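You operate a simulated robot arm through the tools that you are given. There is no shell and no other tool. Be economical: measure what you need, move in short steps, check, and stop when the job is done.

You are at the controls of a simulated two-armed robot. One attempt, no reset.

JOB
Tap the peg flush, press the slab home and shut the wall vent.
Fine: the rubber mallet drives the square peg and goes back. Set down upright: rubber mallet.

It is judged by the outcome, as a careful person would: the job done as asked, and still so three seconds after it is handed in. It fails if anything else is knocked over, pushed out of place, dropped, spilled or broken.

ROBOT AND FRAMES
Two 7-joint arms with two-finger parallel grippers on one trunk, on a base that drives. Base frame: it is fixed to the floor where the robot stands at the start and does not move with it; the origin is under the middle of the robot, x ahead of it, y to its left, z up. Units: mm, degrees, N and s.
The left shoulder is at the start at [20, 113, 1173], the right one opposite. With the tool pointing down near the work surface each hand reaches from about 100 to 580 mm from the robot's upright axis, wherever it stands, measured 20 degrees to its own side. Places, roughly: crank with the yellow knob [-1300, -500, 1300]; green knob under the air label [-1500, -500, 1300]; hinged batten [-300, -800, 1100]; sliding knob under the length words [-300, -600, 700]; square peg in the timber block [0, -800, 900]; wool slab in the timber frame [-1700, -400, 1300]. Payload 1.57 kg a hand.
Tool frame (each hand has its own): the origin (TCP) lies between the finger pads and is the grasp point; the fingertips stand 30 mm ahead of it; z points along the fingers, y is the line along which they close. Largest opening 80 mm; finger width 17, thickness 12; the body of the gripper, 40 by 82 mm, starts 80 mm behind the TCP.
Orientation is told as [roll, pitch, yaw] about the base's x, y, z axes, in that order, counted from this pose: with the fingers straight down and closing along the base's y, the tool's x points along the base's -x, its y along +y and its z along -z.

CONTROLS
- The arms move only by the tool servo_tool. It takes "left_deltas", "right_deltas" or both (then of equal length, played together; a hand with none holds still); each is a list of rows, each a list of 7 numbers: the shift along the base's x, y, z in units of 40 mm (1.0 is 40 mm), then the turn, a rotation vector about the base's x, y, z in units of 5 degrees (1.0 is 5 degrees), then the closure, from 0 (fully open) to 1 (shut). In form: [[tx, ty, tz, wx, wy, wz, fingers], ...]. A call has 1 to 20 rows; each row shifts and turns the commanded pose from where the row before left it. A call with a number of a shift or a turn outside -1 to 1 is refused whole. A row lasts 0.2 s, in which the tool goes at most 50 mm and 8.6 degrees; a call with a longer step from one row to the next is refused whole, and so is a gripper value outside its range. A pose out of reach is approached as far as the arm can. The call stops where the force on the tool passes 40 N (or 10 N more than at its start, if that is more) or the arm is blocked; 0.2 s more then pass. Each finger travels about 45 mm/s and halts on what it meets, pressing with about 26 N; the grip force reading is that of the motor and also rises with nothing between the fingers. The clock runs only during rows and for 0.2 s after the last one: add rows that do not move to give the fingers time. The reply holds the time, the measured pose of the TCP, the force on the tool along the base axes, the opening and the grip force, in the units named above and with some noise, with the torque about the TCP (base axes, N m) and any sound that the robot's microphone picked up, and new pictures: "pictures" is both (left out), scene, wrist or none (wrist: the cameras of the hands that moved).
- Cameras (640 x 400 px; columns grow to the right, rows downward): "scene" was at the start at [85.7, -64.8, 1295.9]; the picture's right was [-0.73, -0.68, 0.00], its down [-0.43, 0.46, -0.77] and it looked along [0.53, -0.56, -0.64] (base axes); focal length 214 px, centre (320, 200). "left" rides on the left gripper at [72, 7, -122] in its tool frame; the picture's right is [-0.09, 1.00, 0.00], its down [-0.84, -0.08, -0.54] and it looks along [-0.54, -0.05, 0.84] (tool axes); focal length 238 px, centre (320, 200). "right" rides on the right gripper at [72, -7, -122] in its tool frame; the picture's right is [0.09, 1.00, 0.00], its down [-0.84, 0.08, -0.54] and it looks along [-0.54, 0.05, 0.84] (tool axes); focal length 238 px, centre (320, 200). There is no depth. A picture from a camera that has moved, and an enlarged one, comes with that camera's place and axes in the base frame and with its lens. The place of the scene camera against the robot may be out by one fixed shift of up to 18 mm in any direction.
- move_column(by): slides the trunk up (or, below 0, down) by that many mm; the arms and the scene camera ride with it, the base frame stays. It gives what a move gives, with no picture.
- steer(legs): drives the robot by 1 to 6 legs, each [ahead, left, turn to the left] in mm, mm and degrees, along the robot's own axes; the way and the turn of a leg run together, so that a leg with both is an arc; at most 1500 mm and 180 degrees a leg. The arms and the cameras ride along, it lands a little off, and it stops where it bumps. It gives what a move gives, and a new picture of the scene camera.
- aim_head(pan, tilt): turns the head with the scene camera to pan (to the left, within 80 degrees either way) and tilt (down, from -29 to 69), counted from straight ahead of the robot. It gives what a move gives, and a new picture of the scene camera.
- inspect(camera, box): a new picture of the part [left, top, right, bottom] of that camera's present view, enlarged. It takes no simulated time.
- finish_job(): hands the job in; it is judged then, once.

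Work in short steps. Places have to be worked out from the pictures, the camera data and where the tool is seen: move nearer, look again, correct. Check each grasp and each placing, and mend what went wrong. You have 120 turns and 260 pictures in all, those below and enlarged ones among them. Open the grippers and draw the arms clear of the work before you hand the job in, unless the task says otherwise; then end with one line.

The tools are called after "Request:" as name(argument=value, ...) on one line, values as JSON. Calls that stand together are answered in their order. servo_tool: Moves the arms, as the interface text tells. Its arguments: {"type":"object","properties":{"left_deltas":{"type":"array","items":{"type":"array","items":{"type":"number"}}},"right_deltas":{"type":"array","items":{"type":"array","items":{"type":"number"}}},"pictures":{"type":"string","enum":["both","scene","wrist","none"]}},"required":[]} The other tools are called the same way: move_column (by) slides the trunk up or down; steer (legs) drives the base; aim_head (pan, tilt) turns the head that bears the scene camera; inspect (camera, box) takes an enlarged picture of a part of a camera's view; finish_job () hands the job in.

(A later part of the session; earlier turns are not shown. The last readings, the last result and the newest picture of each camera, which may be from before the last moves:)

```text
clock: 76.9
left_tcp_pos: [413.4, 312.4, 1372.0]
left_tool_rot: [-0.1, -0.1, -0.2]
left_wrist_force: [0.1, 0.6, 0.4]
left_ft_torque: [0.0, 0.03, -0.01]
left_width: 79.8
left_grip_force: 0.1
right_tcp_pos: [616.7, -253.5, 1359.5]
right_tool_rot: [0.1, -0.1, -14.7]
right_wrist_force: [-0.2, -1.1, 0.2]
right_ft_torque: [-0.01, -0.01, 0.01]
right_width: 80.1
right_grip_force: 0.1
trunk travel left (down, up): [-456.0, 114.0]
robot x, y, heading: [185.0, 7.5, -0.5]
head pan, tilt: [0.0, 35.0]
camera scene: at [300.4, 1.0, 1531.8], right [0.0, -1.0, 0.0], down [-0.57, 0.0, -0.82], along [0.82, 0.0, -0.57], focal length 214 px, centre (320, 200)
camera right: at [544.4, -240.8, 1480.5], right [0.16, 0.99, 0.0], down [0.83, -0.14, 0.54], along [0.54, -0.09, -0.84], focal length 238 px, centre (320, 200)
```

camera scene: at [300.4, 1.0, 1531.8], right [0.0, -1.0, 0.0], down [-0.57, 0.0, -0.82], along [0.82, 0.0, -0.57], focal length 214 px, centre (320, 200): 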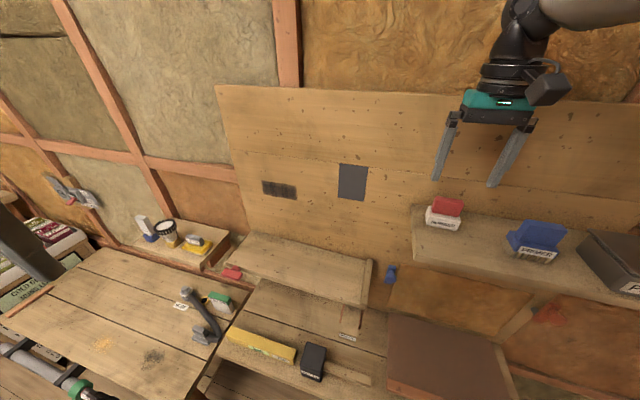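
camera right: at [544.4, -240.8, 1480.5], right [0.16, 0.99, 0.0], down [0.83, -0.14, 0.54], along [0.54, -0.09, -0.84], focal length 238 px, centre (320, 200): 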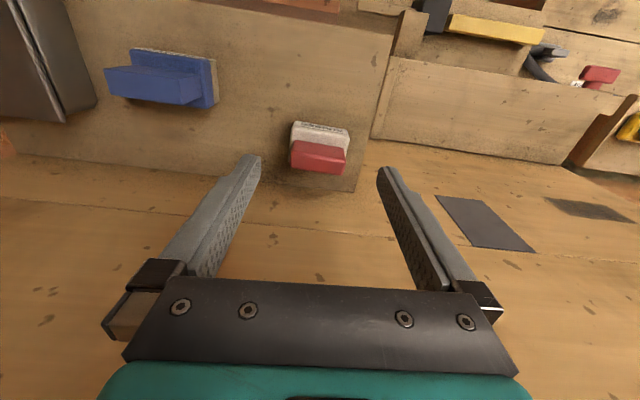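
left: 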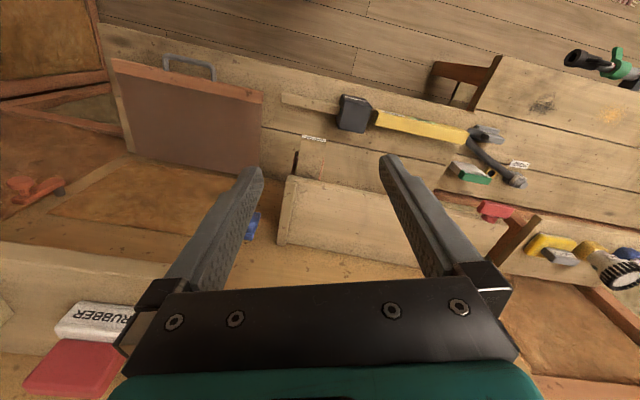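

Refined: label at [616, -251, 1233] and red top at z≈1266. It is centred laterally, so I descend to z 1261, 11 mm further in, and look before closing.

Request:
servo_tool(right_deltas=[[0.15, 0, -0.6, 0, 0, 0, 0], [0.12, -0.05, -0.6, 0, 0, 0, 0], [0, 0, -0.6, 0, 0, 0, 0], [0, 0, -0.6, 0, 0, 0, 0]], pictures="both")

```text
clock: 77.9
left_tcp_pos: [413.2, 311.9, 1372.2]
left_tool_rot: [-0.1, -0.1, -0.2]
left_wrist_force: [-0.7, -1.0, 0.3]
left_ft_torque: [0.03, -0.02, -0.02]
left_width: 79.8
left_grip_force: 0.1
right_tcp_pos: [625.7, -257.2, 1262.3]
right_tool_rot: [0.1, -0.3, -14.7]
right_wrist_force: [0.1, -0.3, -0.1]
right_ft_torque: [-0.01, 0.01, 0.02]
right_width: 80.3
right_grip_force: 0.1
trunk travel left (down, up): [-456.0, 114.0]
robot x, y, heading: [186.9, 1.2, -0.2]
head pan, tilt: [0.0, 35.0]
camera scene: at [299.5, 0.4, 1531.9], right [0.0, -1.0, 0.0], down [-0.57, 0.0, -0.82], along [0.82, 0.0, -0.57], focal length 214 px, centre (320, 200)
camera right: at [554.4, -244.9, 1384.1], right [0.16, 0.99, 0.0], down [0.83, -0.14, 0.54], along [0.54, -0.09, -0.84], focal length 238 px, centre (320, 200)
```

scene: 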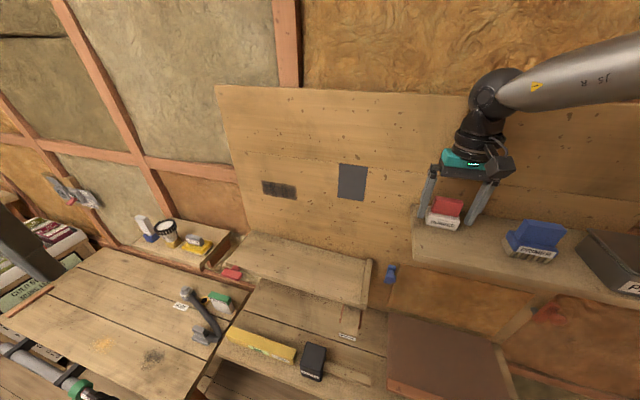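
right: 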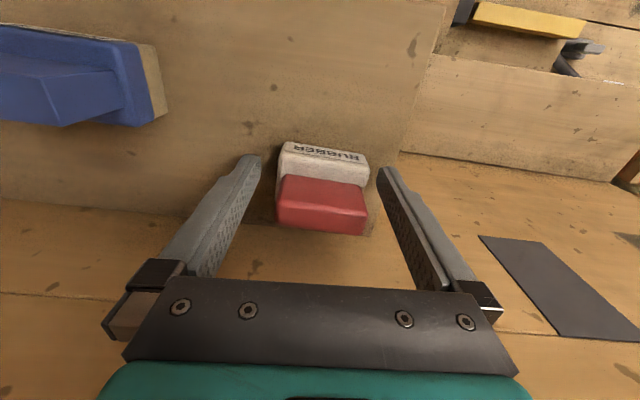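

The block is aligned, since the camera itself is skewed by 5°, and centred between the fingers. I close.

Request:
servo_tool(right_deltas=[[0, 0, 0, 0, 0, 0, 0.3], [0, 0, 0, 0, 0, 0, 0.6], [0, 0, 0, 0, 0, 0, 0.6]], pictures="wrist")

```text
clock: 78.7
left_tcp_pos: [412.7, 311.9, 1371.1]
left_tool_rot: [-0.1, -0.2, -0.2]
left_wrist_force: [-0.3, 0.4, 0.7]
left_ft_torque: [-0.01, 0.0, -0.03]
left_width: 80.2
left_grip_force: 0.1
right_tcp_pos: [624.8, -256.8, 1263.2]
right_tool_rot: [0.1, -0.1, -14.9]
right_wrist_force: [0.5, 0.9, -0.6]
right_ft_torque: [0.1, -0.03, -0.03]
right_width: 60.4
right_grip_force: 26.1
trunk travel left (down, up): [-456.0, 114.0]
robot x, y, heading: [183.9, 2.4, -0.4]
head pan, tilt: [0.0, 35.0]
camera right: at [554.1, -244.5, 1384.4], right [0.17, 0.99, 0.0], down [0.83, -0.14, 0.54], along [0.54, -0.09, -0.84], focal length 238 px, centre (320, 200)
```

right: 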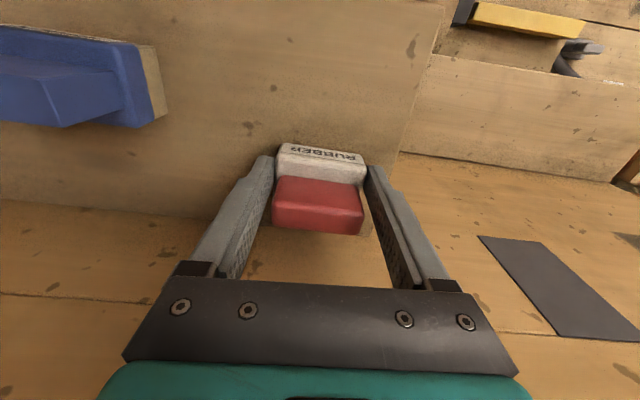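

Gripped at 60 mm. Comparing against three early views, the best fit is a displacement of about 46 mm straight along x. I slide it back by that amount, then release and verify.

Request:
servo_tool(right_deltas=[[-0.4, 0, 0.05, 0, 0, 0, 0.6], [-0.4, 0, 0, 0, 0, 0, 0.6], [-0.35, 0, 0, 0, 0, 0, 0.6], [0, 0, -0.07, 0, 0, 0, 0.6]], pictures="wrist")

```text
clock: 79.7
left_tcp_pos: [413.3, 312.6, 1372.3]
left_tool_rot: [0.0, -0.3, -0.1]
left_wrist_force: [-0.1, -0.5, -1.0]
left_ft_torque: [0.0, 0.02, 0.02]
left_width: 80.0
left_grip_force: 0.0
right_tcp_pos: [579.4, -256.0, 1262.6]
right_tool_rot: [0.0, -0.2, -14.8]
right_wrist_force: [-0.8, -1.3, 3.5]
right_ft_torque: [0.01, 0.09, -0.03]
right_width: 60.2
right_grip_force: 25.9
trunk travel left (down, up): [-456.0, 114.0]
robot x, y, heading: [182.3, 6.3, -0.5]
head pan, tilt: [0.0, 35.0]
camera right: at [506.9, -243.8, 1384.3], right [0.17, 0.99, 0.0], down [0.83, -0.14, 0.54], along [0.54, -0.09, -0.84], focal length 238 px, centre (320, 200)
```

right: 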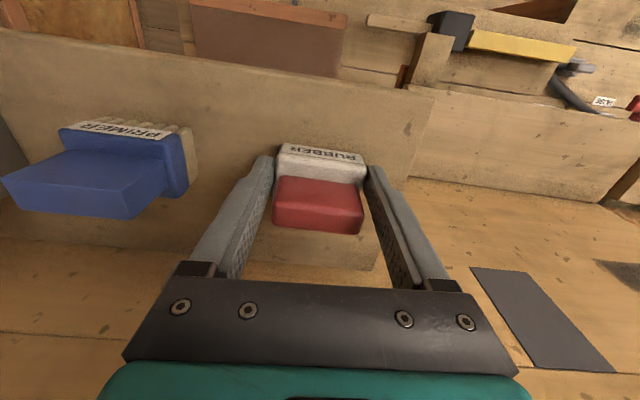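

The RUBBER front is now nearly in line with the PRIMER brush front, as originally. I release, rise and go back to the comparison pose.

Request:
servo_tool(right_deltas=[[0, 0, 0, 0, 0, 0, 0.2], [0, 0, 0, 0, 0, 0, 0], [0, 0, 0.9, 0, 0, 0, 0], [0, 0, 0.9, 0, 0, 0, 0], [0, 0, 0.9, 0, 0, 0, 0], [-0.8, 0, 0, 0, 0, 0, 0], [-0.8, 0, 0, 0, 0, 0, 0], [-0.8, 0, 0, 0, 0, 0, 0], [-0.8, 0, 0, 0, 0, 0, 0]], pictures="none")

Request:
steer(legs=[[-186, -4, 0.3]])

Request:
servo_tool(right_deltas=[[-0.8, -0.1, 0, 0, 0, 0, 0], [-0.8, -0.1, 0, 0, 0, 0, 0], [-0.8, -0.1, 0, 0, 0, 0, 0], [-0.8, -0.1, 0, 0, 0, 0, 0]], pictures="none")

Request:
move_column(by=-230)

Request:
inspect(camera="scene", box=[0, 0, 640, 400])

Request:
aim_head(pan=-46.9, tilt=39.4)

```text
clock: 81.7
left_tcp_pos: [412.9, 311.1, 1372.6]
left_tool_rot: [-0.1, -0.1, -0.2]
left_wrist_force: [-0.1, 0.5, 0.3]
left_ft_torque: [-0.01, -0.03, -0.03]
left_width: 79.9
left_grip_force: 0.1
right_tcp_pos: [450.9, -256.4, 1370.3]
right_tool_rot: [-0.1, -0.2, -14.9]
right_wrist_force: [-0.1, -0.6, 0.0]
right_ft_torque: [0.02, -0.01, 0.0]
right_width: 80.2
right_grip_force: 0.1
trunk travel left (down, up): [-456.0, 114.0]
robot x, y, heading: [185.9, 2.0, -0.2]
head pan, tilt: [0.0, 35.0]
```

```text
clock: 83.2
left_tcp_pos: [228.8, 309.2, 1372.3]
left_tool_rot: [-0.1, -0.1, 0.0]
left_wrist_force: [-0.3, 0.1, 0.0]
left_ft_torque: [0.01, -0.05, 0.02]
left_width: 80.1
left_grip_force: 0.0
right_tcp_pos: [268.3, -259.3, 1370.4]
right_tool_rot: [0.1, -0.1, -14.6]
right_wrist_force: [0.8, -0.4, 0.2]
right_ft_torque: [0.0, -0.02, -0.01]
right_width: 79.8
right_grip_force: 0.1
trunk travel left (down, up): [-456.0, 114.0]
robot x, y, heading: [1.2, 1.8, 0.1]
head pan, tilt: [0.0, 35.0]
camera scene: at [115.6, -2.5, 1532.0], right [0.0, -1.0, 0.0], down [-0.57, 0.0, -0.82], along [0.82, 0.0, -0.57], focal length 214 px, centre (320, 200)
```

scene: 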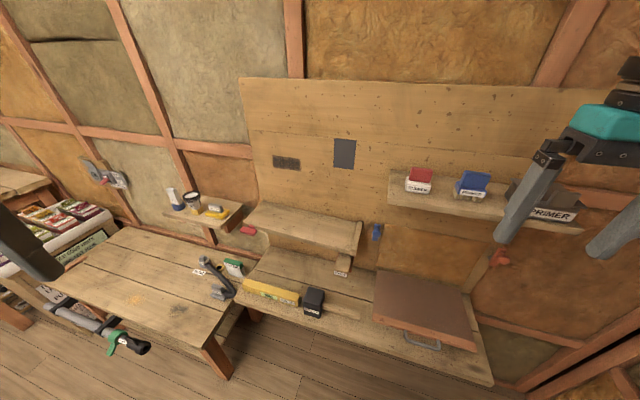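

```text
clock: 84.2
left_tcp_pos: [230.9, 309.1, 1371.8]
left_tool_rot: [-0.1, -0.1, 0.0]
left_wrist_force: [-0.1, -0.2, 0.5]
left_ft_torque: [-0.05, 0.03, 0.01]
left_width: 80.1
left_grip_force: 0.0
right_tcp_pos: [139.4, -275.2, 1369.9]
right_tool_rot: [-0.1, 0.3, -14.7]
right_wrist_force: [-0.8, -0.8, 2.0]
right_ft_torque: [0.03, -0.07, -0.02]
right_width: 79.9
right_grip_force: 0.1
trunk travel left (down, up): [-456.0, 114.0]
robot x, y, heading: [-0.0, 2.4, -0.1]
head pan, tilt: [0.0, 35.0]
```

```text
clock: 86.6
left_tcp_pos: [230.2, 308.9, 1141.6]
left_tool_rot: [-0.1, -0.3, 0.0]
left_wrist_force: [-0.6, 1.2, -0.1]
left_ft_torque: [0.0, -0.01, 0.01]
left_width: 80.0
left_grip_force: 0.1
right_tcp_pos: [141.6, -274.0, 1139.9]
right_tool_rot: [0.1, 0.0, -14.7]
right_wrist_force: [1.1, 0.5, 0.2]
right_ft_torque: [0.02, 0.01, 0.0]
right_width: 79.8
right_grip_force: 0.1
trunk travel left (down, up): [-226.0, 344.0]
robot x, y, heading: [1.8, 2.2, -0.0]
head pan, tilt: [0.0, 35.0]
```

```text
1.00 times, centred on (320, 200) of scene (not enlarged: the box is as wide or as high as the picture)
camera zoom: at [116.4, -2.5, 1302.0], right [0.0, -1.0, 0.0], down [-0.57, 0.0, -0.82], along [0.82, 0.0, -0.57], focal length 214 px, centre (320, 200)
```

zoom: 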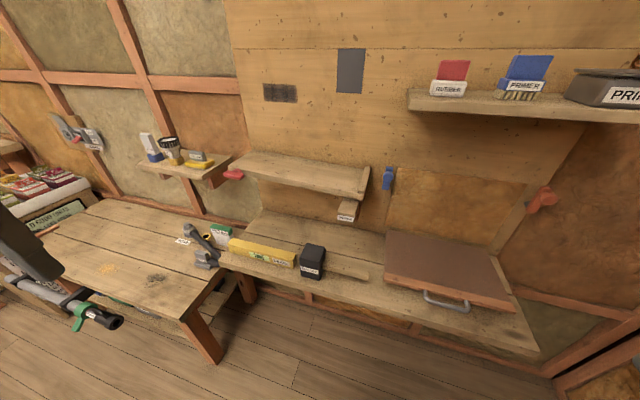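

```text
clock: 87.8
left_tcp_pos: [230.4, 308.9, 1142.2]
left_tool_rot: [-0.1, -0.2, 0.0]
left_wrist_force: [-0.1, -0.5, 0.1]
left_ft_torque: [-0.01, -0.01, 0.03]
left_width: 79.8
left_grip_force: 0.1
right_tcp_pos: [141.4, -275.0, 1140.5]
right_tool_rot: [0.1, -0.1, -14.6]
right_wrist_force: [0.8, -0.9, -0.5]
right_ft_torque: [0.01, 0.06, -0.01]
right_width: 80.3
right_grip_force: 0.0
trunk travel left (down, up): [-226.0, 344.0]
robot x, y, heading: [5.1, 0.0, -0.1]
head pan, tilt: [-46.9, 39.4]
camera scene: at [86.6, -64.7, 1295.3], right [-0.73, -0.68, 0.0], down [-0.43, 0.46, -0.77], along [0.53, -0.56, -0.63], focal length 214 px, centre (320, 200)
```

scene: 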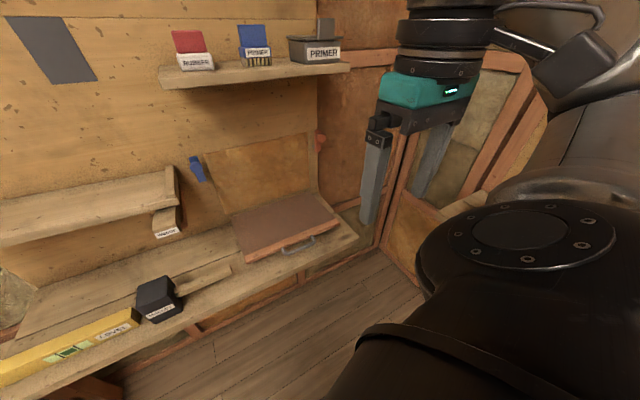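

RUBBER is back within about 5 mm of its first image positions in both views. For the mallet I will use the left arm, since its elbow swings away from that shelf. I turn the left hand to yaw 75 and lean it 25°, clear of everything.

Request:
servo_tool(left_deltas=[[0.1, -0.35, 0, 0, 0, 1, 0.4], [0.1, -0.35, 0, 0, 0, 1, 0.4], [0.1, -0.35, 0, 0, 0, 1, 0.4], [0.1, -0.35, 0, 0, 0, 1, 0.4], [0.1, -0.35, 0, 0, 0, 1, 0.4], [0.1, -0.35, 0, 0, 0, 1, 0.4], [0.1, -0.35, 0, 0, 0, 1, 0.4], [0.1, -0.35, 0, 0, 0, 1, 0.4], [0.1, -0.35, 0, 0, 0, 1, 0.4], [0.1, -0.35, 0, 0, 0, 1, 0.4], [0.1, -0.35, 0, 0, 0, 1, 0.4], [0.1, -0.35, 0, 0, 0, 1, 0.4], [0.1, -0.35, 0, 0, 0, 1, 0.4], [0.1, -0.35, 0, 0, 0, 1, 0.4], [0.1, -0.35, 0, 0, 0, 1, 0.4]], pictures="none")

Request:
servo_tool(left_deltas=[[0, 0, 0, -0.26, -0.96, 0, 0.4], [0, 0, 0, -0.26, -0.96, 0, 0.4], [0, 0, 0, -0.26, -0.96, 0, 0.4], [0, 0, 0, -0.26, -0.96, 0, 0.4], [0, 0, 0, -0.26, -0.96, 0, 0.4]], pictures="wrist")

Request:
aim_head(pan=0, tilt=45)

```text
clock: 91.0
left_tcp_pos: [291.0, 97.7, 1141.0]
left_tool_rot: [-0.1, -0.2, 75.2]
left_wrist_force: [-0.3, -0.4, 0.2]
left_ft_torque: [0.04, -0.01, -0.03]
left_width: 47.8
left_grip_force: 0.1
right_tcp_pos: [141.2, -275.3, 1141.0]
right_tool_rot: [0.0, -0.1, -14.6]
right_wrist_force: [0.1, -0.3, -0.5]
right_ft_torque: [-0.01, 0.05, 0.01]
right_width: 79.8
right_grip_force: 0.0
trunk travel left (down, up): [-226.0, 344.0]
robot x, y, heading: [0.9, -1.3, 0.1]
head pan, tilt: [-46.9, 39.4]
```

```text
clock: 92.2
left_tcp_pos: [291.3, 99.7, 1143.2]
left_tool_rot: [-25.0, -0.1, 75.0]
left_wrist_force: [-0.1, -0.7, -0.2]
left_ft_torque: [0.0, 0.01, 0.02]
left_width: 48.0
left_grip_force: 0.1
right_tcp_pos: [139.8, -274.7, 1140.6]
right_tool_rot: [0.1, 0.0, -14.5]
right_wrist_force: [-0.5, 0.7, -0.4]
right_ft_torque: [-0.01, 0.0, -0.02]
right_width: 80.0
right_grip_force: 0.0
trunk travel left (down, up): [-226.0, 344.0]
robot x, y, heading: [1.7, 0.1, -0.2]
head pan, tilt: [-46.9, 39.4]
camera left: at [217.0, 44.5, 1250.1], right [-0.85, 0.32, -0.42], down [0.06, 0.85, 0.53], along [0.53, 0.42, -0.74], focal length 238 px, centre (320, 200)
```

left: 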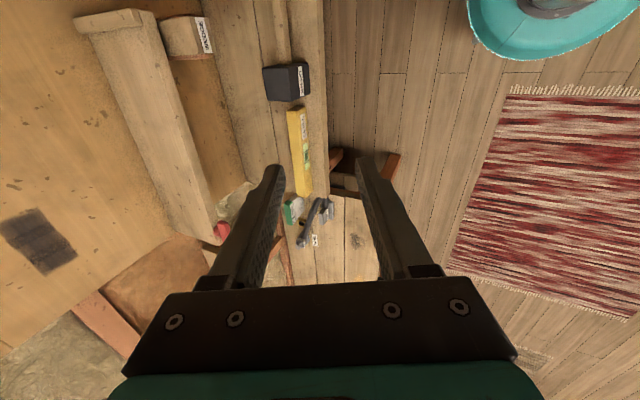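

```text
clock: 93.3
left_tcp_pos: [290.0, 99.7, 1142.5]
left_tool_rot: [-24.8, -0.2, 75.1]
left_wrist_force: [0.3, 0.1, -0.6]
left_ft_torque: [0.03, 0.0, 0.02]
left_width: 48.2
left_grip_force: 0.0
right_tcp_pos: [141.4, -275.6, 1140.0]
right_tool_rot: [0.1, -0.1, -14.6]
right_wrist_force: [-0.2, 0.2, -0.3]
right_ft_torque: [-0.01, 0.01, 0.0]
right_width: 80.1
right_grip_force: 0.0
trunk travel left (down, up): [-226.0, 344.0]
robot x, y, heading: [-0.5, 1.5, 0.3]
head pan, tilt: [0.0, 45.0]
camera scene: at [109.6, -2.5, 1287.1], right [0.0, -1.0, 0.0], down [-0.71, 0.0, -0.71], along [0.71, 0.0, -0.71], focal length 214 px, centre (320, 200)
```

scene: 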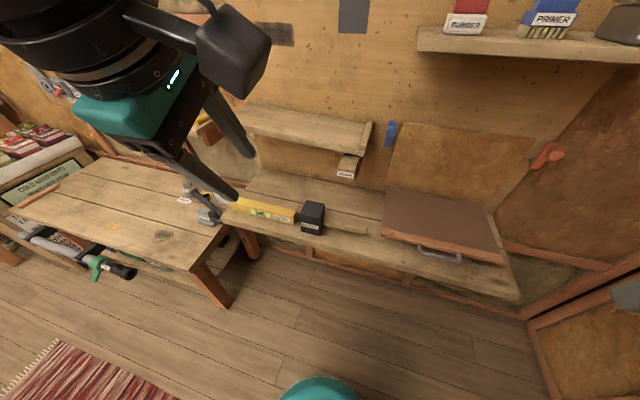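

The left arm takes the pose easily. I lower the trunk 200 mm here in free space, then drive so the hand stands on its approach line at about [427, -14, 944].

Request:
move_column(by=-200)

Request:
steer(legs=[[130, -113, 0]])

Request:
servo_tool(left_deltas=[[0, 0, 0, 0, 0, 0, 0.4]], pictures="wrist")

```text
clock: 95.5
left_tcp_pos: [290.0, 98.9, 942.4]
left_tool_rot: [-24.9, -0.1, 75.0]
left_wrist_force: [0.1, 0.6, 0.1]
left_ft_torque: [0.03, -0.01, 0.02]
left_width: 47.9
left_grip_force: 0.2
right_tcp_pos: [140.9, -275.7, 941.1]
right_tool_rot: [0.0, -0.1, -14.7]
right_wrist_force: [0.5, 0.2, -0.6]
right_ft_torque: [0.01, 0.0, -0.03]
right_width: 80.4
right_grip_force: 0.1
trunk travel left (down, up): [-26.0, 544.0]
robot x, y, heading: [3.7, 1.2, -0.2]
head pan, tilt: [0.0, 45.0]
```

```text
clock: 96.9
left_tcp_pos: [419.9, -13.0, 942.6]
left_tool_rot: [-24.9, -0.1, 74.9]
left_wrist_force: [-1.0, 0.2, -0.9]
left_ft_torque: [0.01, -0.02, 0.0]
left_width: 48.1
left_grip_force: 0.1
right_tcp_pos: [269.7, -388.8, 940.7]
right_tool_rot: [0.1, 0.0, -14.7]
right_wrist_force: [0.5, 0.3, -0.3]
right_ft_torque: [0.02, 0.01, 0.0]
right_width: 80.1
right_grip_force: 0.1
trunk travel left (down, up): [-26.0, 544.0]
robot x, y, heading: [132.0, -112.0, -0.3]
head pan, tilt: [0.0, 45.0]
camera scene: at [239.3, -115.2, 1087.1], right [0.0, -1.0, 0.0], down [-0.71, 0.0, -0.71], along [0.71, 0.0, -0.71], focal length 214 px, centre (320, 200)
```

scene: 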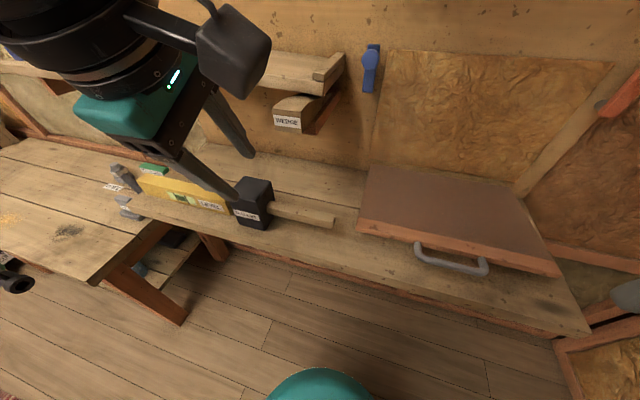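

```text
clock: 97.3
left_tcp_pos: [419.8, -13.9, 943.4]
left_tool_rot: [-24.9, 0.0, 74.9]
left_wrist_force: [-0.1, 0.3, 0.6]
left_ft_torque: [0.01, -0.03, -0.01]
left_width: 48.1
left_grip_force: 0.1
right_tcp_pos: [269.5, -389.0, 940.0]
right_tool_rot: [0.0, -0.2, -14.7]
right_wrist_force: [0.4, 0.4, -0.7]
right_ft_torque: [0.01, -0.01, 0.0]
right_width: 80.1
right_grip_force: 0.1
trunk travel left (down, up): [-26.0, 544.0]
robot x, y, heading: [128.6, -110.5, -0.1]
head pan, tilt: [0.0, 45.0]
camera left: at [346.9, -68.5, 1050.1], right [-0.85, 0.32, -0.42], down [0.06, 0.85, 0.53], along [0.53, 0.42, -0.74], focal length 238 px, centre (320, 200)
```

left: 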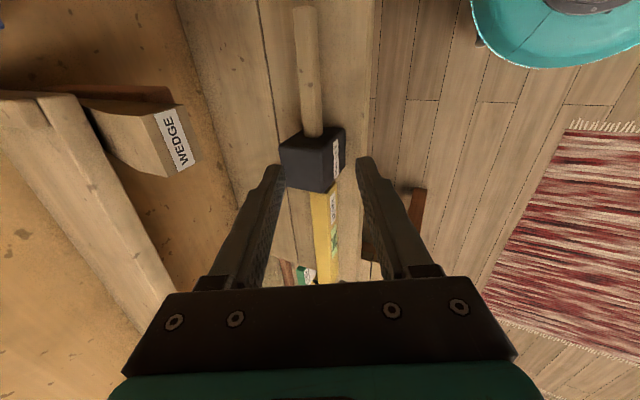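

Joint and tip rays agree with the handle running from [518, -13] to [484, -139] at z≈765. I advance 110 mm along the tool axis, then check.

Request:
servo_tool(left_deltas=[[0.43, -0.1, -0.83, 0, 0, 0, 0.35], [0.43, -0.1, -0.83, 0, 0, 0, 0.35], [0.43, -0.1, -0.83, 0, 0, 0, 0.35]], pictures="both")

```text
clock: 98.1
left_tcp_pos: [472.2, -25.8, 842.0]
left_tool_rot: [-25.0, -0.1, 74.8]
left_wrist_force: [-0.1, 0.3, 0.0]
left_ft_torque: [-0.01, -0.02, 0.01]
left_width: 52.0
left_grip_force: 0.0
right_tcp_pos: [269.0, -388.2, 939.2]
right_tool_rot: [0.0, 0.0, -14.7]
right_wrist_force: [0.0, 0.5, 1.0]
right_ft_torque: [-0.01, 0.03, -0.01]
right_width: 80.0
right_grip_force: 0.0
trunk travel left (down, up): [-26.0, 544.0]
robot x, y, heading: [129.7, -110.0, -0.1]
head pan, tilt: [0.0, 45.0]
camera scene: at [239.3, -115.2, 1087.1], right [0.0, -1.0, 0.0], down [-0.71, 0.0, -0.71], along [0.71, 0.0, -0.71], focal length 214 px, centre (320, 200)
camera left: at [398.2, -79.2, 950.3], right [-0.85, 0.32, -0.42], down [0.06, 0.85, 0.53], along [0.53, 0.42, -0.74], focal length 238 px, centre (320, 200)
```

scene: 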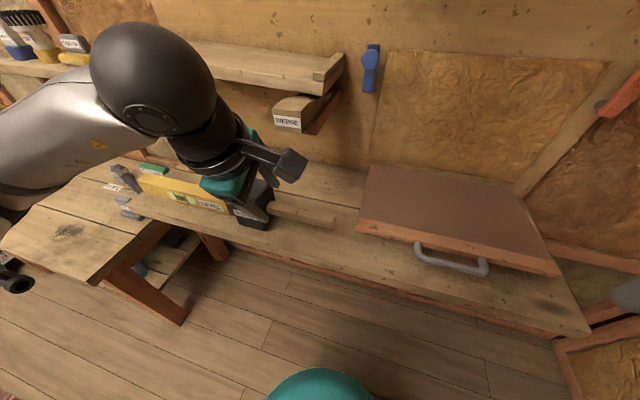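
left: 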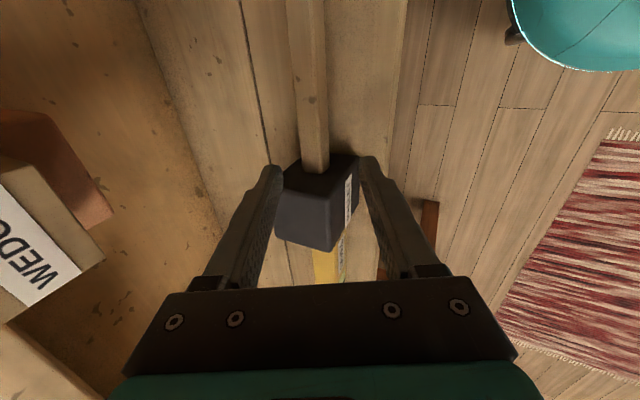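

The handle lies slightly toward +n of the tool axis, and the two views suggest the handle may be higher, z 770 to 790. I advance 40 mm more with a 4 mm correction and look again.

Request:
servo_tool(left_deltas=[[0.28, -0.12, -0.5, 0, 0, 0, 0.35], [0.28, -0.12, -0.5, 0, 0, 0, 0.35]], pictures="wrist")

```text
clock: 98.7
left_tcp_pos: [493.4, -35.4, 802.2]
left_tool_rot: [-25.0, -0.1, 74.9]
left_wrist_force: [0.3, -0.1, 0.3]
left_ft_torque: [0.02, -0.02, 0.01]
left_width: 52.1
left_grip_force: 0.0
right_tcp_pos: [270.9, -388.2, 940.5]
right_tool_rot: [0.1, -0.2, -14.7]
right_wrist_force: [-0.3, -0.1, -0.3]
right_ft_torque: [0.01, 0.02, -0.03]
right_width: 80.2
right_grip_force: 0.0
trunk travel left (down, up): [-26.0, 544.0]
robot x, y, heading: [129.7, -113.2, -0.1]
head pan, tilt: [0.0, 45.0]
camera left: at [419.4, -89.7, 910.9], right [-0.85, 0.33, -0.42], down [0.07, 0.85, 0.53], along [0.53, 0.42, -0.74], focal length 238 px, centre (320, 200)
```

left: 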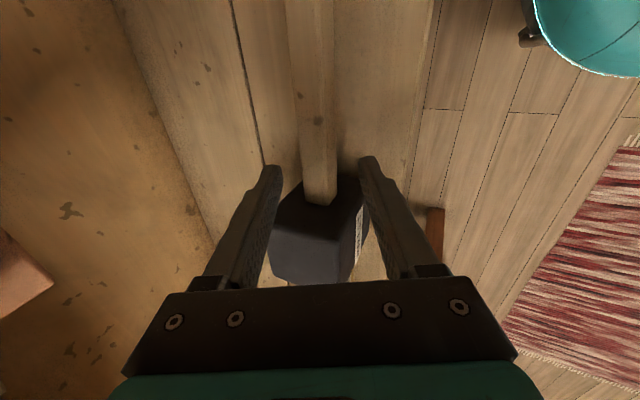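

The handle is now about 27 mm ahead of the TCP and centred, with the joint about 22 mm to the head side. I advance 22 mm and close.

Request:
servo_tool(left_deltas=[[0.23, -0.06, -0.5, 0, 0, 0, 0.35], [0, 0, 0, 0, 0, 0, 0.35]], pictures="wrist")

```text
clock: 99.3
left_tcp_pos: [502.8, -39.1, 782.4]
left_tool_rot: [-25.0, -0.1, 74.9]
left_wrist_force: [-0.8, -0.3, 0.2]
left_ft_torque: [-0.02, -0.01, -0.01]
left_width: 52.3
left_grip_force: 0.0
right_tcp_pos: [270.6, -387.1, 941.1]
right_tool_rot: [0.1, -0.1, -14.7]
right_wrist_force: [0.0, 0.0, 0.2]
right_ft_torque: [-0.03, 0.04, 0.02]
right_width: 79.7
right_grip_force: 0.0
trunk travel left (down, up): [-26.0, 544.0]
robot x, y, heading: [128.8, -112.9, -0.3]
head pan, tilt: [0.0, 45.0]
camera left: at [428.8, -92.0, 890.8], right [-0.85, 0.32, -0.42], down [0.06, 0.85, 0.53], along [0.53, 0.42, -0.74], focal length 238 px, centre (320, 200)
```

left: 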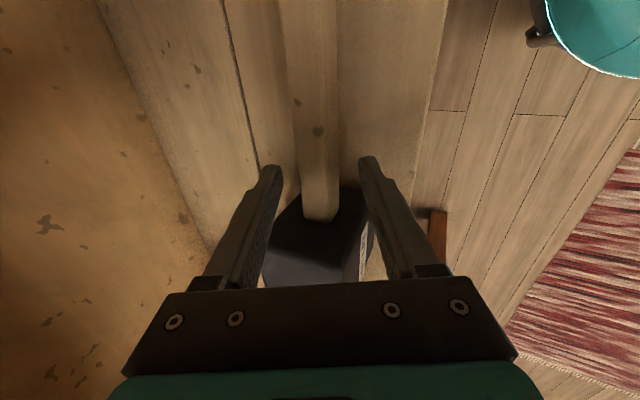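

Working from how the joint moved in the image, the handle's top is about 12 mm ahead of the TCP, so its axis is at z≈759. I advance 17 mm more and then close.

Request:
servo_tool(left_deltas=[[0.18, -0.05, -0.39, 0, 0, 0, 0.38], [0, 0, 0, 0, 0, 0, 0.38]], pictures="none")

Request:
servo_tool(left_deltas=[[0, 0, 0, 0, 0, 0, 0.6], [0, 0, 0, 0, 0, 0, 1], [0, 0, 0, 0, 0, 0, 1], [0, 0, 0, 0, 0, 0, 1]], pictures="both")

```text
clock: 99.9
left_tcp_pos: [509.7, -40.2, 767.4]
left_tool_rot: [-25.0, 0.0, 75.0]
left_wrist_force: [0.6, 0.3, -0.3]
left_ft_torque: [-0.02, 0.01, -0.01]
left_width: 49.9
left_grip_force: 0.0
right_tcp_pos: [269.0, -388.2, 940.8]
right_tool_rot: [0.1, -0.1, -14.6]
right_wrist_force: [0.3, -0.2, 0.2]
right_ft_torque: [-0.05, 0.05, 0.02]
right_width: 80.3
right_grip_force: 0.0
trunk travel left (down, up): [-26.0, 544.0]
robot x, y, heading: [128.3, -110.5, -0.3]
head pan, tilt: [0.0, 45.0]
```

```text
clock: 100.9
left_tcp_pos: [510.4, -40.5, 767.8]
left_tool_rot: [-24.8, -0.1, 74.8]
left_wrist_force: [1.4, 0.5, -0.1]
left_ft_torque: [0.1, 0.0, -0.09]
left_width: 28.7
left_grip_force: 26.2
right_tcp_pos: [269.2, -388.0, 940.1]
right_tool_rot: [0.0, -0.1, -14.6]
right_wrist_force: [0.3, 0.0, -0.8]
right_ft_torque: [0.0, 0.02, -0.01]
right_width: 79.8
right_grip_force: 0.0
trunk travel left (down, up): [-26.0, 544.0]
robot x, y, heading: [128.0, -112.6, -0.2]
head pan, tilt: [0.0, 45.0]
camera scene: at [239.5, -115.2, 1087.1], right [0.0, -1.0, 0.0], down [-0.71, 0.0, -0.71], along [0.71, 0.0, -0.71], focal length 214 px, centre (320, 200)
camera left: at [436.8, -95.2, 875.5], right [-0.85, 0.32, -0.42], down [0.06, 0.85, 0.53], along [0.53, 0.42, -0.74], focal length 238 px, centre (320, 200)
```

scene: 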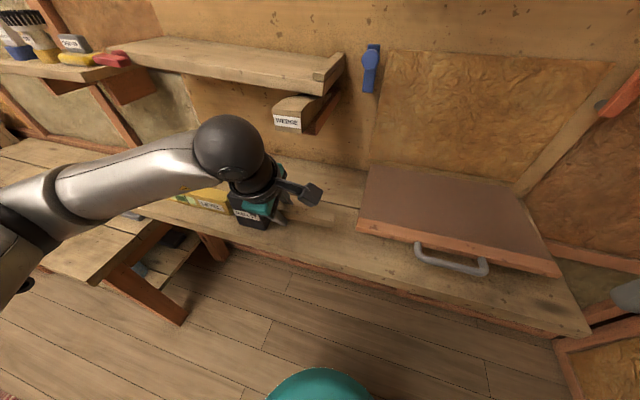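
left: 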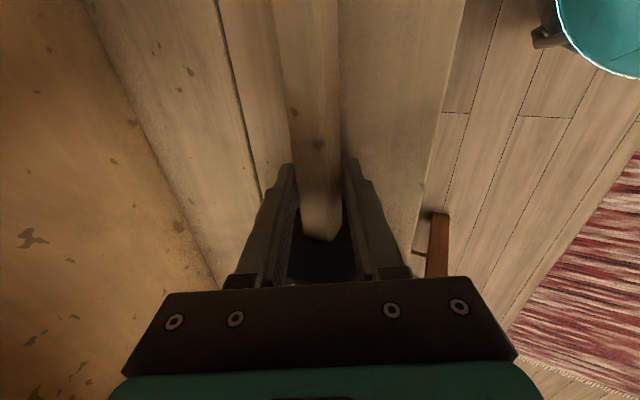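

The handle is gripped at 28.7 mm. I note the return pose as TCP [510, -40.5, 768] with rotation [-25, 0, 75]. I lift 30 mm and check for slip.

Request:
servo_tool(left_deltas=[[0, 0, 0.25, 0, 0, 0, 1], [0, 0, 0.25, 0, 0, 0, 1], [0, 0, 0.25, 0, 0, 0, 1], [0, 0, 0, 0, 0, 0, 1]], pictures="both")

```text
clock: 101.9
left_tcp_pos: [510.5, -40.4, 797.4]
left_tool_rot: [-25.0, -0.1, 74.9]
left_wrist_force: [-0.7, 0.1, -3.8]
left_ft_torque: [-0.2, 0.05, 0.04]
left_width: 27.6
left_grip_force: 26.6
right_tcp_pos: [270.3, -387.6, 940.4]
right_tool_rot: [0.0, -0.2, -14.7]
right_wrist_force: [-0.4, -0.7, 0.7]
right_ft_torque: [-0.02, -0.03, 0.01]
right_width: 80.0
right_grip_force: 0.0
trunk travel left (down, up): [-26.0, 544.0]
robot x, y, heading: [127.9, -114.6, -0.3]
head pan, tilt: [0.0, 45.0]
camera scene: at [239.5, -115.1, 1087.1], right [0.0, -1.0, 0.0], down [-0.71, 0.0, -0.71], along [0.71, 0.0, -0.71], focal length 214 px, centre (320, 200)
camera left: at [438.0, -94.8, 905.2], right [-0.85, 0.32, -0.42], down [0.06, 0.85, 0.53], along [0.53, 0.42, -0.74], focal length 238 px, centre (320, 200)
```

scene: 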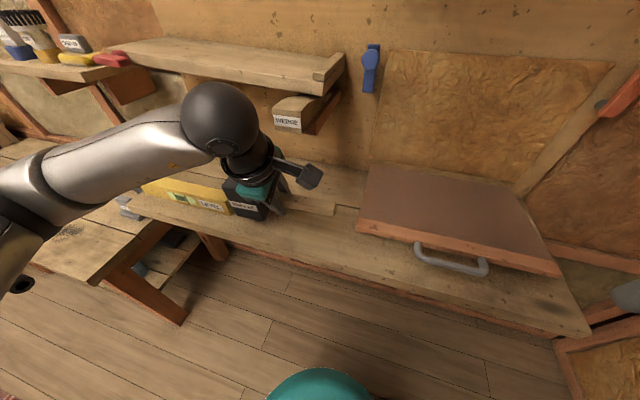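
left: 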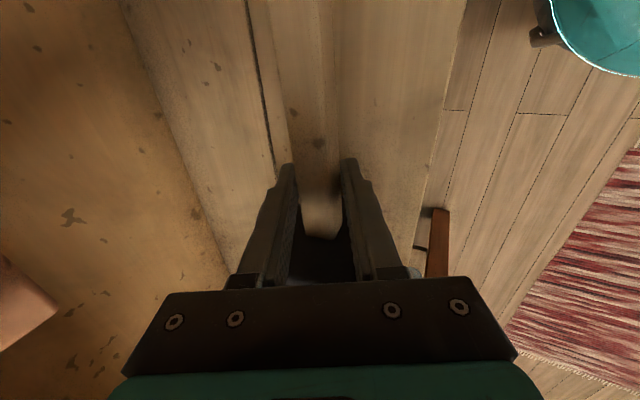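

Lifted cleanly: about 3.8 N of weight and no droop. I retreat the hand along its approach line and back the base away from the bench.

Request:
servo_tool(left_deltas=[[-0.43, 0.11, 0.7, 0, 0, 0, 1], [-0.43, 0.11, 0.7, 0, 0, 0, 1], [-0.43, 0.11, 0.7, 0, 0, 0, 1], [-0.43, 0.11, 0.7, 0, 0, 0, 1]], pictures="none")

Request:
steer(legs=[[-200, 60, 0]])

Request:
move_column(by=190)

Request:
steer(legs=[[0, 0, -90]])

```text
clock: 102.9
left_tcp_pos: [442.9, -24.3, 908.7]
left_tool_rot: [-24.8, -0.1, 74.9]
left_wrist_force: [-0.2, 1.1, -4.7]
left_ft_torque: [-0.2, 0.1, 0.0]
left_width: 21.2
left_grip_force: 26.2
right_tcp_pos: [269.8, -388.0, 940.6]
right_tool_rot: [0.1, -0.1, -14.7]
right_wrist_force: [-0.8, 0.6, 0.3]
right_ft_torque: [0.01, 0.02, 0.01]
right_width: 80.2
right_grip_force: 0.1
trunk travel left (down, up): [-26.0, 544.0]
robot x, y, heading: [128.9, -112.7, 0.1]
head pan, tilt: [0.0, 45.0]
```

```text
clock: 104.6
left_tcp_pos: [242.6, 37.0, 907.1]
left_tool_rot: [-24.9, 0.0, 74.9]
left_wrist_force: [0.4, 0.8, -4.8]
left_ft_torque: [-0.19, 0.08, 0.0]
left_width: 21.5
left_grip_force: 25.9
right_tcp_pos: [69.1, -327.9, 939.6]
right_tool_rot: [0.0, 0.0, -14.7]
right_wrist_force: [0.3, 0.4, 0.3]
right_ft_torque: [0.01, 0.01, 0.0]
right_width: 79.9
right_grip_force: 0.1
trunk travel left (down, up): [-26.0, 544.0]
robot x, y, heading: [-71.8, -53.3, -0.3]
head pan, tilt: [0.0, 45.0]
camera scene: at [39.4, -54.2, 1087.1], right [0.0, -1.0, 0.0], down [-0.71, 0.0, -0.71], along [0.71, 0.0, -0.71], focal length 214 px, centre (320, 200)
```

scene: 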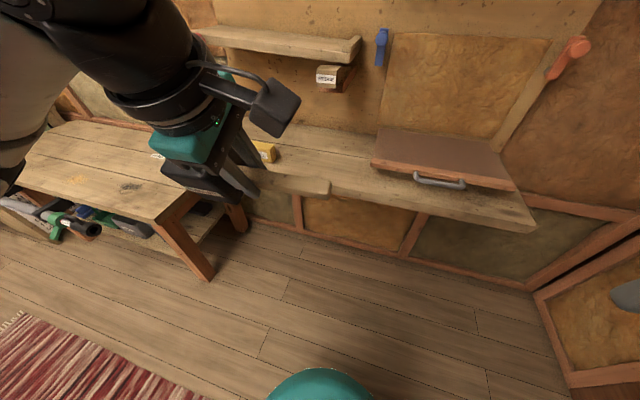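

```text
clock: 106.7
left_tcp_pos: [243.2, 38.0, 1099.4]
left_tool_rot: [-24.9, 0.0, 74.9]
left_wrist_force: [-0.5, 0.5, -4.5]
left_ft_torque: [-0.2, 0.06, 0.03]
left_width: 22.0
left_grip_force: 26.1
right_tcp_pos: [70.6, -326.6, 1130.3]
right_tool_rot: [0.0, -0.1, -14.6]
right_wrist_force: [-0.1, 0.6, 0.1]
right_ft_torque: [0.0, -0.04, 0.02]
right_width: 80.1
right_grip_force: 0.0
trunk travel left (down, up): [-216.0, 354.0]
robot x, y, heading: [-71.6, -54.6, -0.2]
head pan, tilt: [0.0, 45.0]
```

```text
clock: 110.9
left_tcp_pos: [23.5, -363.9, 1097.3]
left_tool_rot: [-24.8, -0.1, -14.4]
left_wrist_force: [-0.2, -1.0, -5.4]
left_ft_torque: [0.02, 0.19, -0.04]
left_width: 21.7
left_grip_force: 26.2
right_tcp_pos: [-342.8, -193.1, 1130.3]
right_tool_rot: [0.0, 0.0, -104.1]
right_wrist_force: [0.5, -0.6, -0.2]
right_ft_torque: [0.01, -0.02, -0.01]
right_width: 80.1
right_grip_force: 0.0
trunk travel left (down, up): [-216.0, 354.0]
robot x, y, heading: [-69.6, -49.6, -89.6]
head pan, tilt: [0.0, 45.0]
camera scene: at [-51.2, -145.5, 1277.1], right [-1.0, -0.01, 0.0], down [-0.01, 0.71, -0.71], along [0.01, -0.71, -0.71], focal length 214 px, centre (320, 200)
```

scene: 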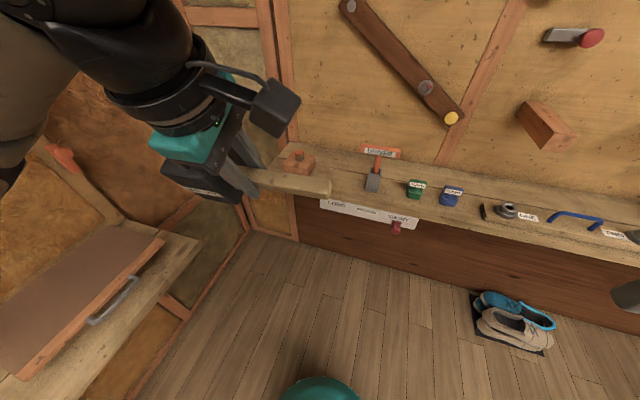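

The grip width went from 28 to 21.5 mm, so the squarish handle rolled in the pads to align with them. I look at the mallet from the wrist camera and the scene camera.

Request:
servo_tool(left_deltas=[[0, 0, 0, 0, 0, 0, 1]], pictures="wrist")

Request:
inspect(camera="scene", box=[140, 120, 460, 320])

```text
clock: 111.3
left_tcp_pos: [23.7, -362.1, 1097.8]
left_tool_rot: [-24.8, -0.1, -14.3]
left_wrist_force: [-0.1, -0.4, -4.5]
left_ft_torque: [0.11, 0.22, 0.0]
left_width: 21.9
left_grip_force: 25.9
right_tcp_pos: [-342.6, -194.2, 1130.3]
right_tool_rot: [0.0, -0.1, -104.0]
right_wrist_force: [-0.2, 0.3, 1.0]
right_ft_torque: [0.01, -0.03, -0.02]
right_width: 80.1
right_grip_force: 0.0
trunk travel left (down, up): [-216.0, 354.0]
robot x, y, heading: [-68.6, -47.2, -89.4]
head pan, tilt: [0.0, 45.0]
camera left: at [-31.6, -289.9, 1205.7], right [0.31, 0.85, -0.42], down [0.85, -0.05, 0.53], along [0.43, -0.52, -0.74], focal length 238 px, centre (320, 200)
```

left: 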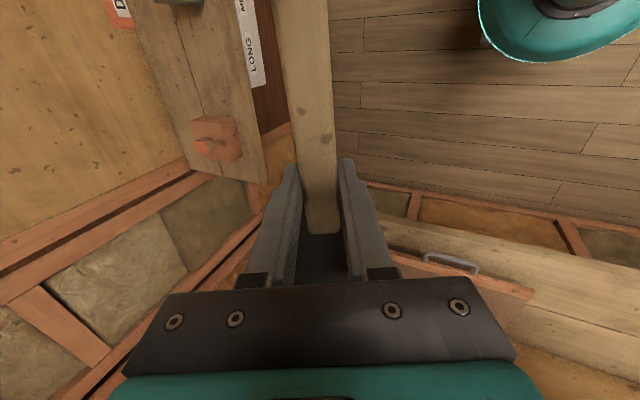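

```text
2.00 times, centred on (300, 220) of scene
camera zoom: at [-51.1, -145.5, 1277.1], right [-1.0, -0.01, 0.0], down [-0.01, 0.71, -0.71], along [0.01, -0.71, -0.71], focal length 429 px, centre (360, 160)
```

zoom: 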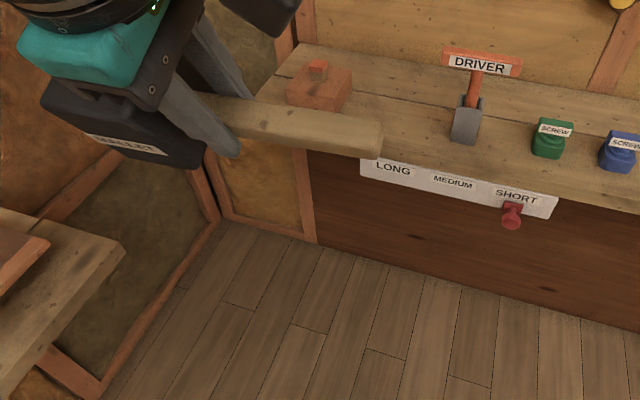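

The head is now aligned with the tool, so a vertical tool gives a level head. I straighten the hand, about 25°, here in free space.

Request:
servo_tool(left_deltas=[[0, 0, 0, 0.97, -0.25, 0, 1], [0, 0, 0, 0.97, -0.25, 0, 1], [0, 0, 0, 0.97, -0.25, 0, 1], [0, 0, 0, 0.97, -0.25, 0, 1], [0, 0, 0, 0.96, -0.25, 0, 1]], pictures="both")

```text
clock: 112.5
left_tcp_pos: [23.8, -363.0, 1098.4]
left_tool_rot: [0.2, 0.0, -14.4]
left_wrist_force: [0.7, 0.2, -4.8]
left_ft_torque: [0.01, 0.21, -0.03]
left_width: 21.8
left_grip_force: 26.4
right_tcp_pos: [-343.6, -195.1, 1131.2]
right_tool_rot: [0.0, -0.1, -104.0]
right_wrist_force: [0.6, 0.2, 0.5]
right_ft_torque: [0.02, 0.03, 0.01]
right_width: 79.9
right_grip_force: 0.1
trunk travel left (down, up): [-216.0, 354.0]
robot x, y, heading: [-69.8, -49.2, -89.4]
head pan, tilt: [0.0, 45.0]
camera scene: at [-51.2, -145.6, 1277.1], right [-1.0, -0.01, 0.0], down [-0.01, 0.71, -0.71], along [0.01, -0.71, -0.71], focal length 214 px, centre (320, 200)
camera left: at [-44.3, -339.0, 1220.2], right [0.34, 0.94, 0.0], down [0.79, -0.29, 0.54], along [0.51, -0.18, -0.84], focal length 238 px, centre (320, 200)
```

scene: 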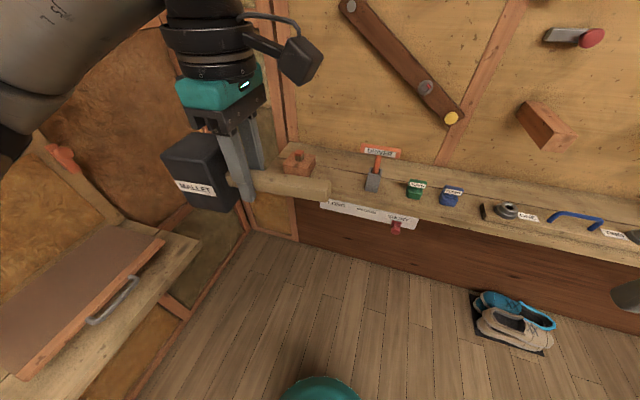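
left: 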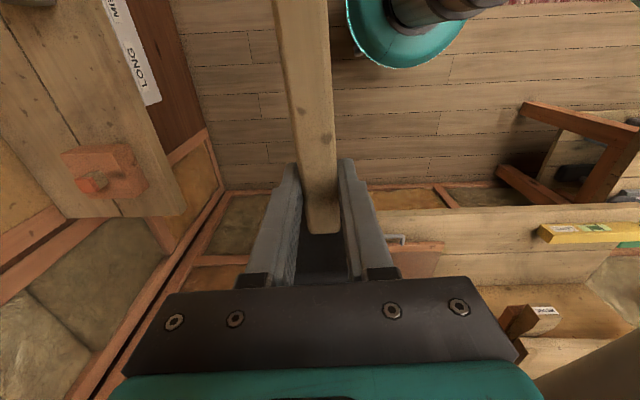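

The head is upright now. The peg triangulates near [10..25, -735, 888]. I drive ahead 200 mm and right 50 mm with the mallet still high, then refine.

Request:
steer(legs=[[200, -50, 0]])

Request:
servo_tool(left_deltas=[[0, 0, 0, 0, 0, 0, 1]], pictures="wrist")

```text
clock: 114.1
left_tcp_pos: [-24.8, -564.9, 1097.3]
left_tool_rot: [0.2, -0.1, -14.4]
left_wrist_force: [-0.4, -0.4, -5.0]
left_ft_torque: [0.02, 0.2, 0.0]
left_width: 21.7
left_grip_force: 26.4
right_tcp_pos: [-392.3, -397.0, 1128.7]
right_tool_rot: [0.0, -0.1, -103.9]
right_wrist_force: [-0.6, -0.3, -0.6]
right_ft_torque: [0.03, -0.02, 0.03]
right_width: 79.7
right_grip_force: 0.1
trunk travel left (down, up): [-216.0, 354.0]
robot x, y, heading: [-115.0, -250.1, -89.6]
head pan, tilt: [0.0, 45.0]
camera scene: at [-99.3, -347.3, 1277.0], right [-1.0, -0.01, 0.0], down [-0.01, 0.71, -0.71], along [0.01, -0.71, -0.71], focal length 214 px, centre (320, 200)
```

scene: 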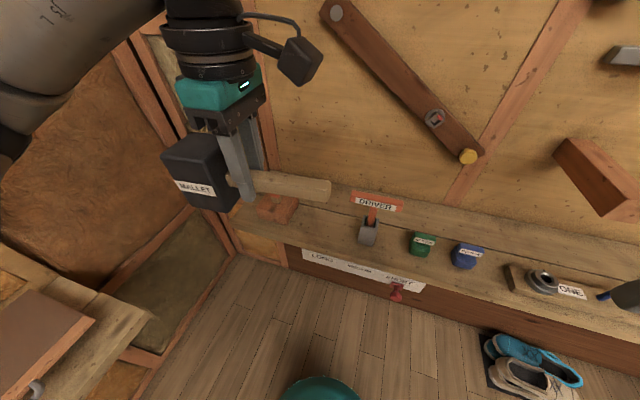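

```text
clock: 114.5
left_tcp_pos: [-24.9, -563.9, 1096.9]
left_tool_rot: [0.2, -0.1, -14.3]
left_wrist_force: [0.3, -0.8, -4.6]
left_ft_torque: [0.07, 0.21, 0.0]
left_width: 21.6
left_grip_force: 26.2
right_tcp_pos: [-390.5, -395.7, 1130.5]
right_tool_rot: [0.1, -0.1, -104.0]
right_wrist_force: [-0.2, -0.5, 0.4]
right_ft_torque: [-0.01, 0.0, 0.0]
right_width: 80.0
right_grip_force: 0.2
trunk travel left (down, up): [-216.0, 354.0]
robot x, y, heading: [-119.4, -251.2, -89.4]
head pan, tilt: [0.0, 45.0]
camera left: at [-91.9, -540.0, 1219.8], right [0.34, 0.94, 0.0], down [0.79, -0.28, 0.54], along [0.51, -0.18, -0.84], focal length 238 px, centre (320, 200)
```

left: 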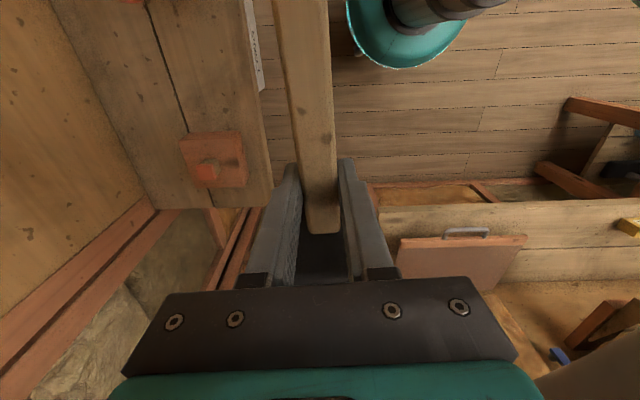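

Zooming on the peg in the wrist camera gives its exact pixel position.

Request:
inspect(camera="left", box=[140, 110, 300, 210])

```text
4.00 times, centred on (220, 160) of left
camera zoom: at [-91.9, -540.0, 1219.8], right [0.34, 0.94, 0.0], down [0.79, -0.28, 0.54], along [0.51, -0.18, -0.84], focal length 953 px, centre (720, 360)
```

zoom: 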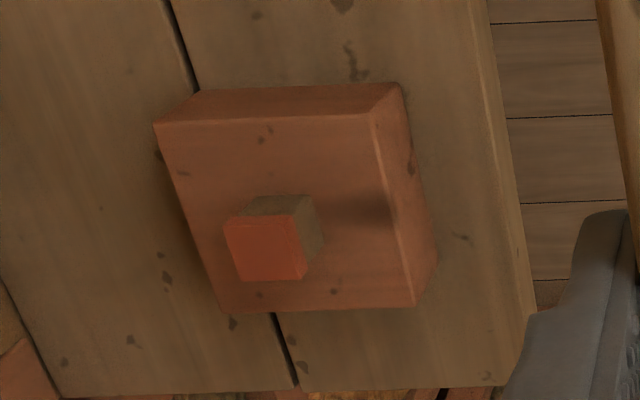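

From two wrist views the peg top is at about [13, -790, 842], about 28 mm square, and the shelf front is at y≈-726. The head centre is about 60 mm beyond the TCP along the handle, so the TCP target is about [-45, -775]. I drive 150 mm ahead and 20 mm right.

Request:
steer(legs=[[150, -20, 0]])

Request:
inspect(camera="left", box=[200, 110, 360, 210])

```text
clock: 115.9
left_tcp_pos: [-41.7, -714.8, 1098.1]
left_tool_rot: [0.0, -0.1, -14.2]
left_wrist_force: [-0.5, 0.0, -4.0]
left_ft_torque: [0.05, 0.22, 0.03]
left_width: 21.8
left_grip_force: 25.9
right_tcp_pos: [-409.0, -547.0, 1131.0]
right_tool_rot: [0.0, -0.1, -103.8]
right_wrist_force: [0.6, -0.8, 0.1]
right_ft_torque: [0.01, -0.01, 0.02]
right_width: 80.2
right_grip_force: 0.1
trunk travel left (down, up): [-216.0, 354.0]
robot x, y, heading: [-133.3, -402.6, -89.6]
head pan, tilt: [0.0, 45.0]
camera scene: at [-117.6, -497.1, 1277.0], right [-1.0, -0.01, 0.0], down [-0.01, 0.71, -0.71], along [0.01, -0.71, -0.71], focal length 214 px, centre (320, 200)
```

scene: 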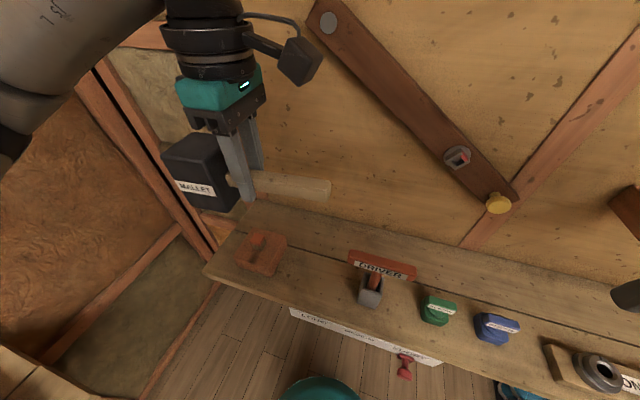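

```text
4.00 times, centred on (280, 160) of left
camera zoom: at [-109.9, -690.3, 1219.9], right [0.33, 0.94, 0.0], down [0.79, -0.28, 0.54], along [0.51, -0.18, -0.84], focal length 953 px, centre (480, 360)
```

zoom: 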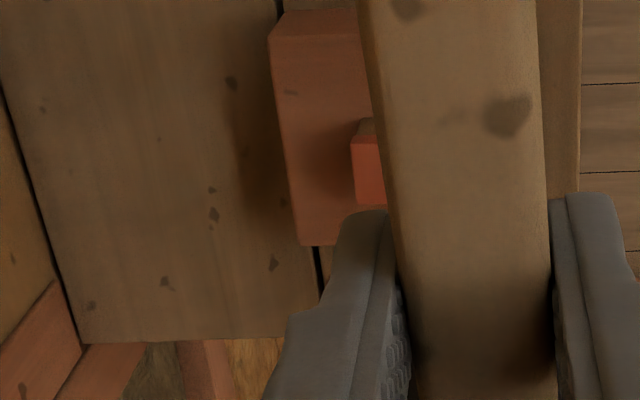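

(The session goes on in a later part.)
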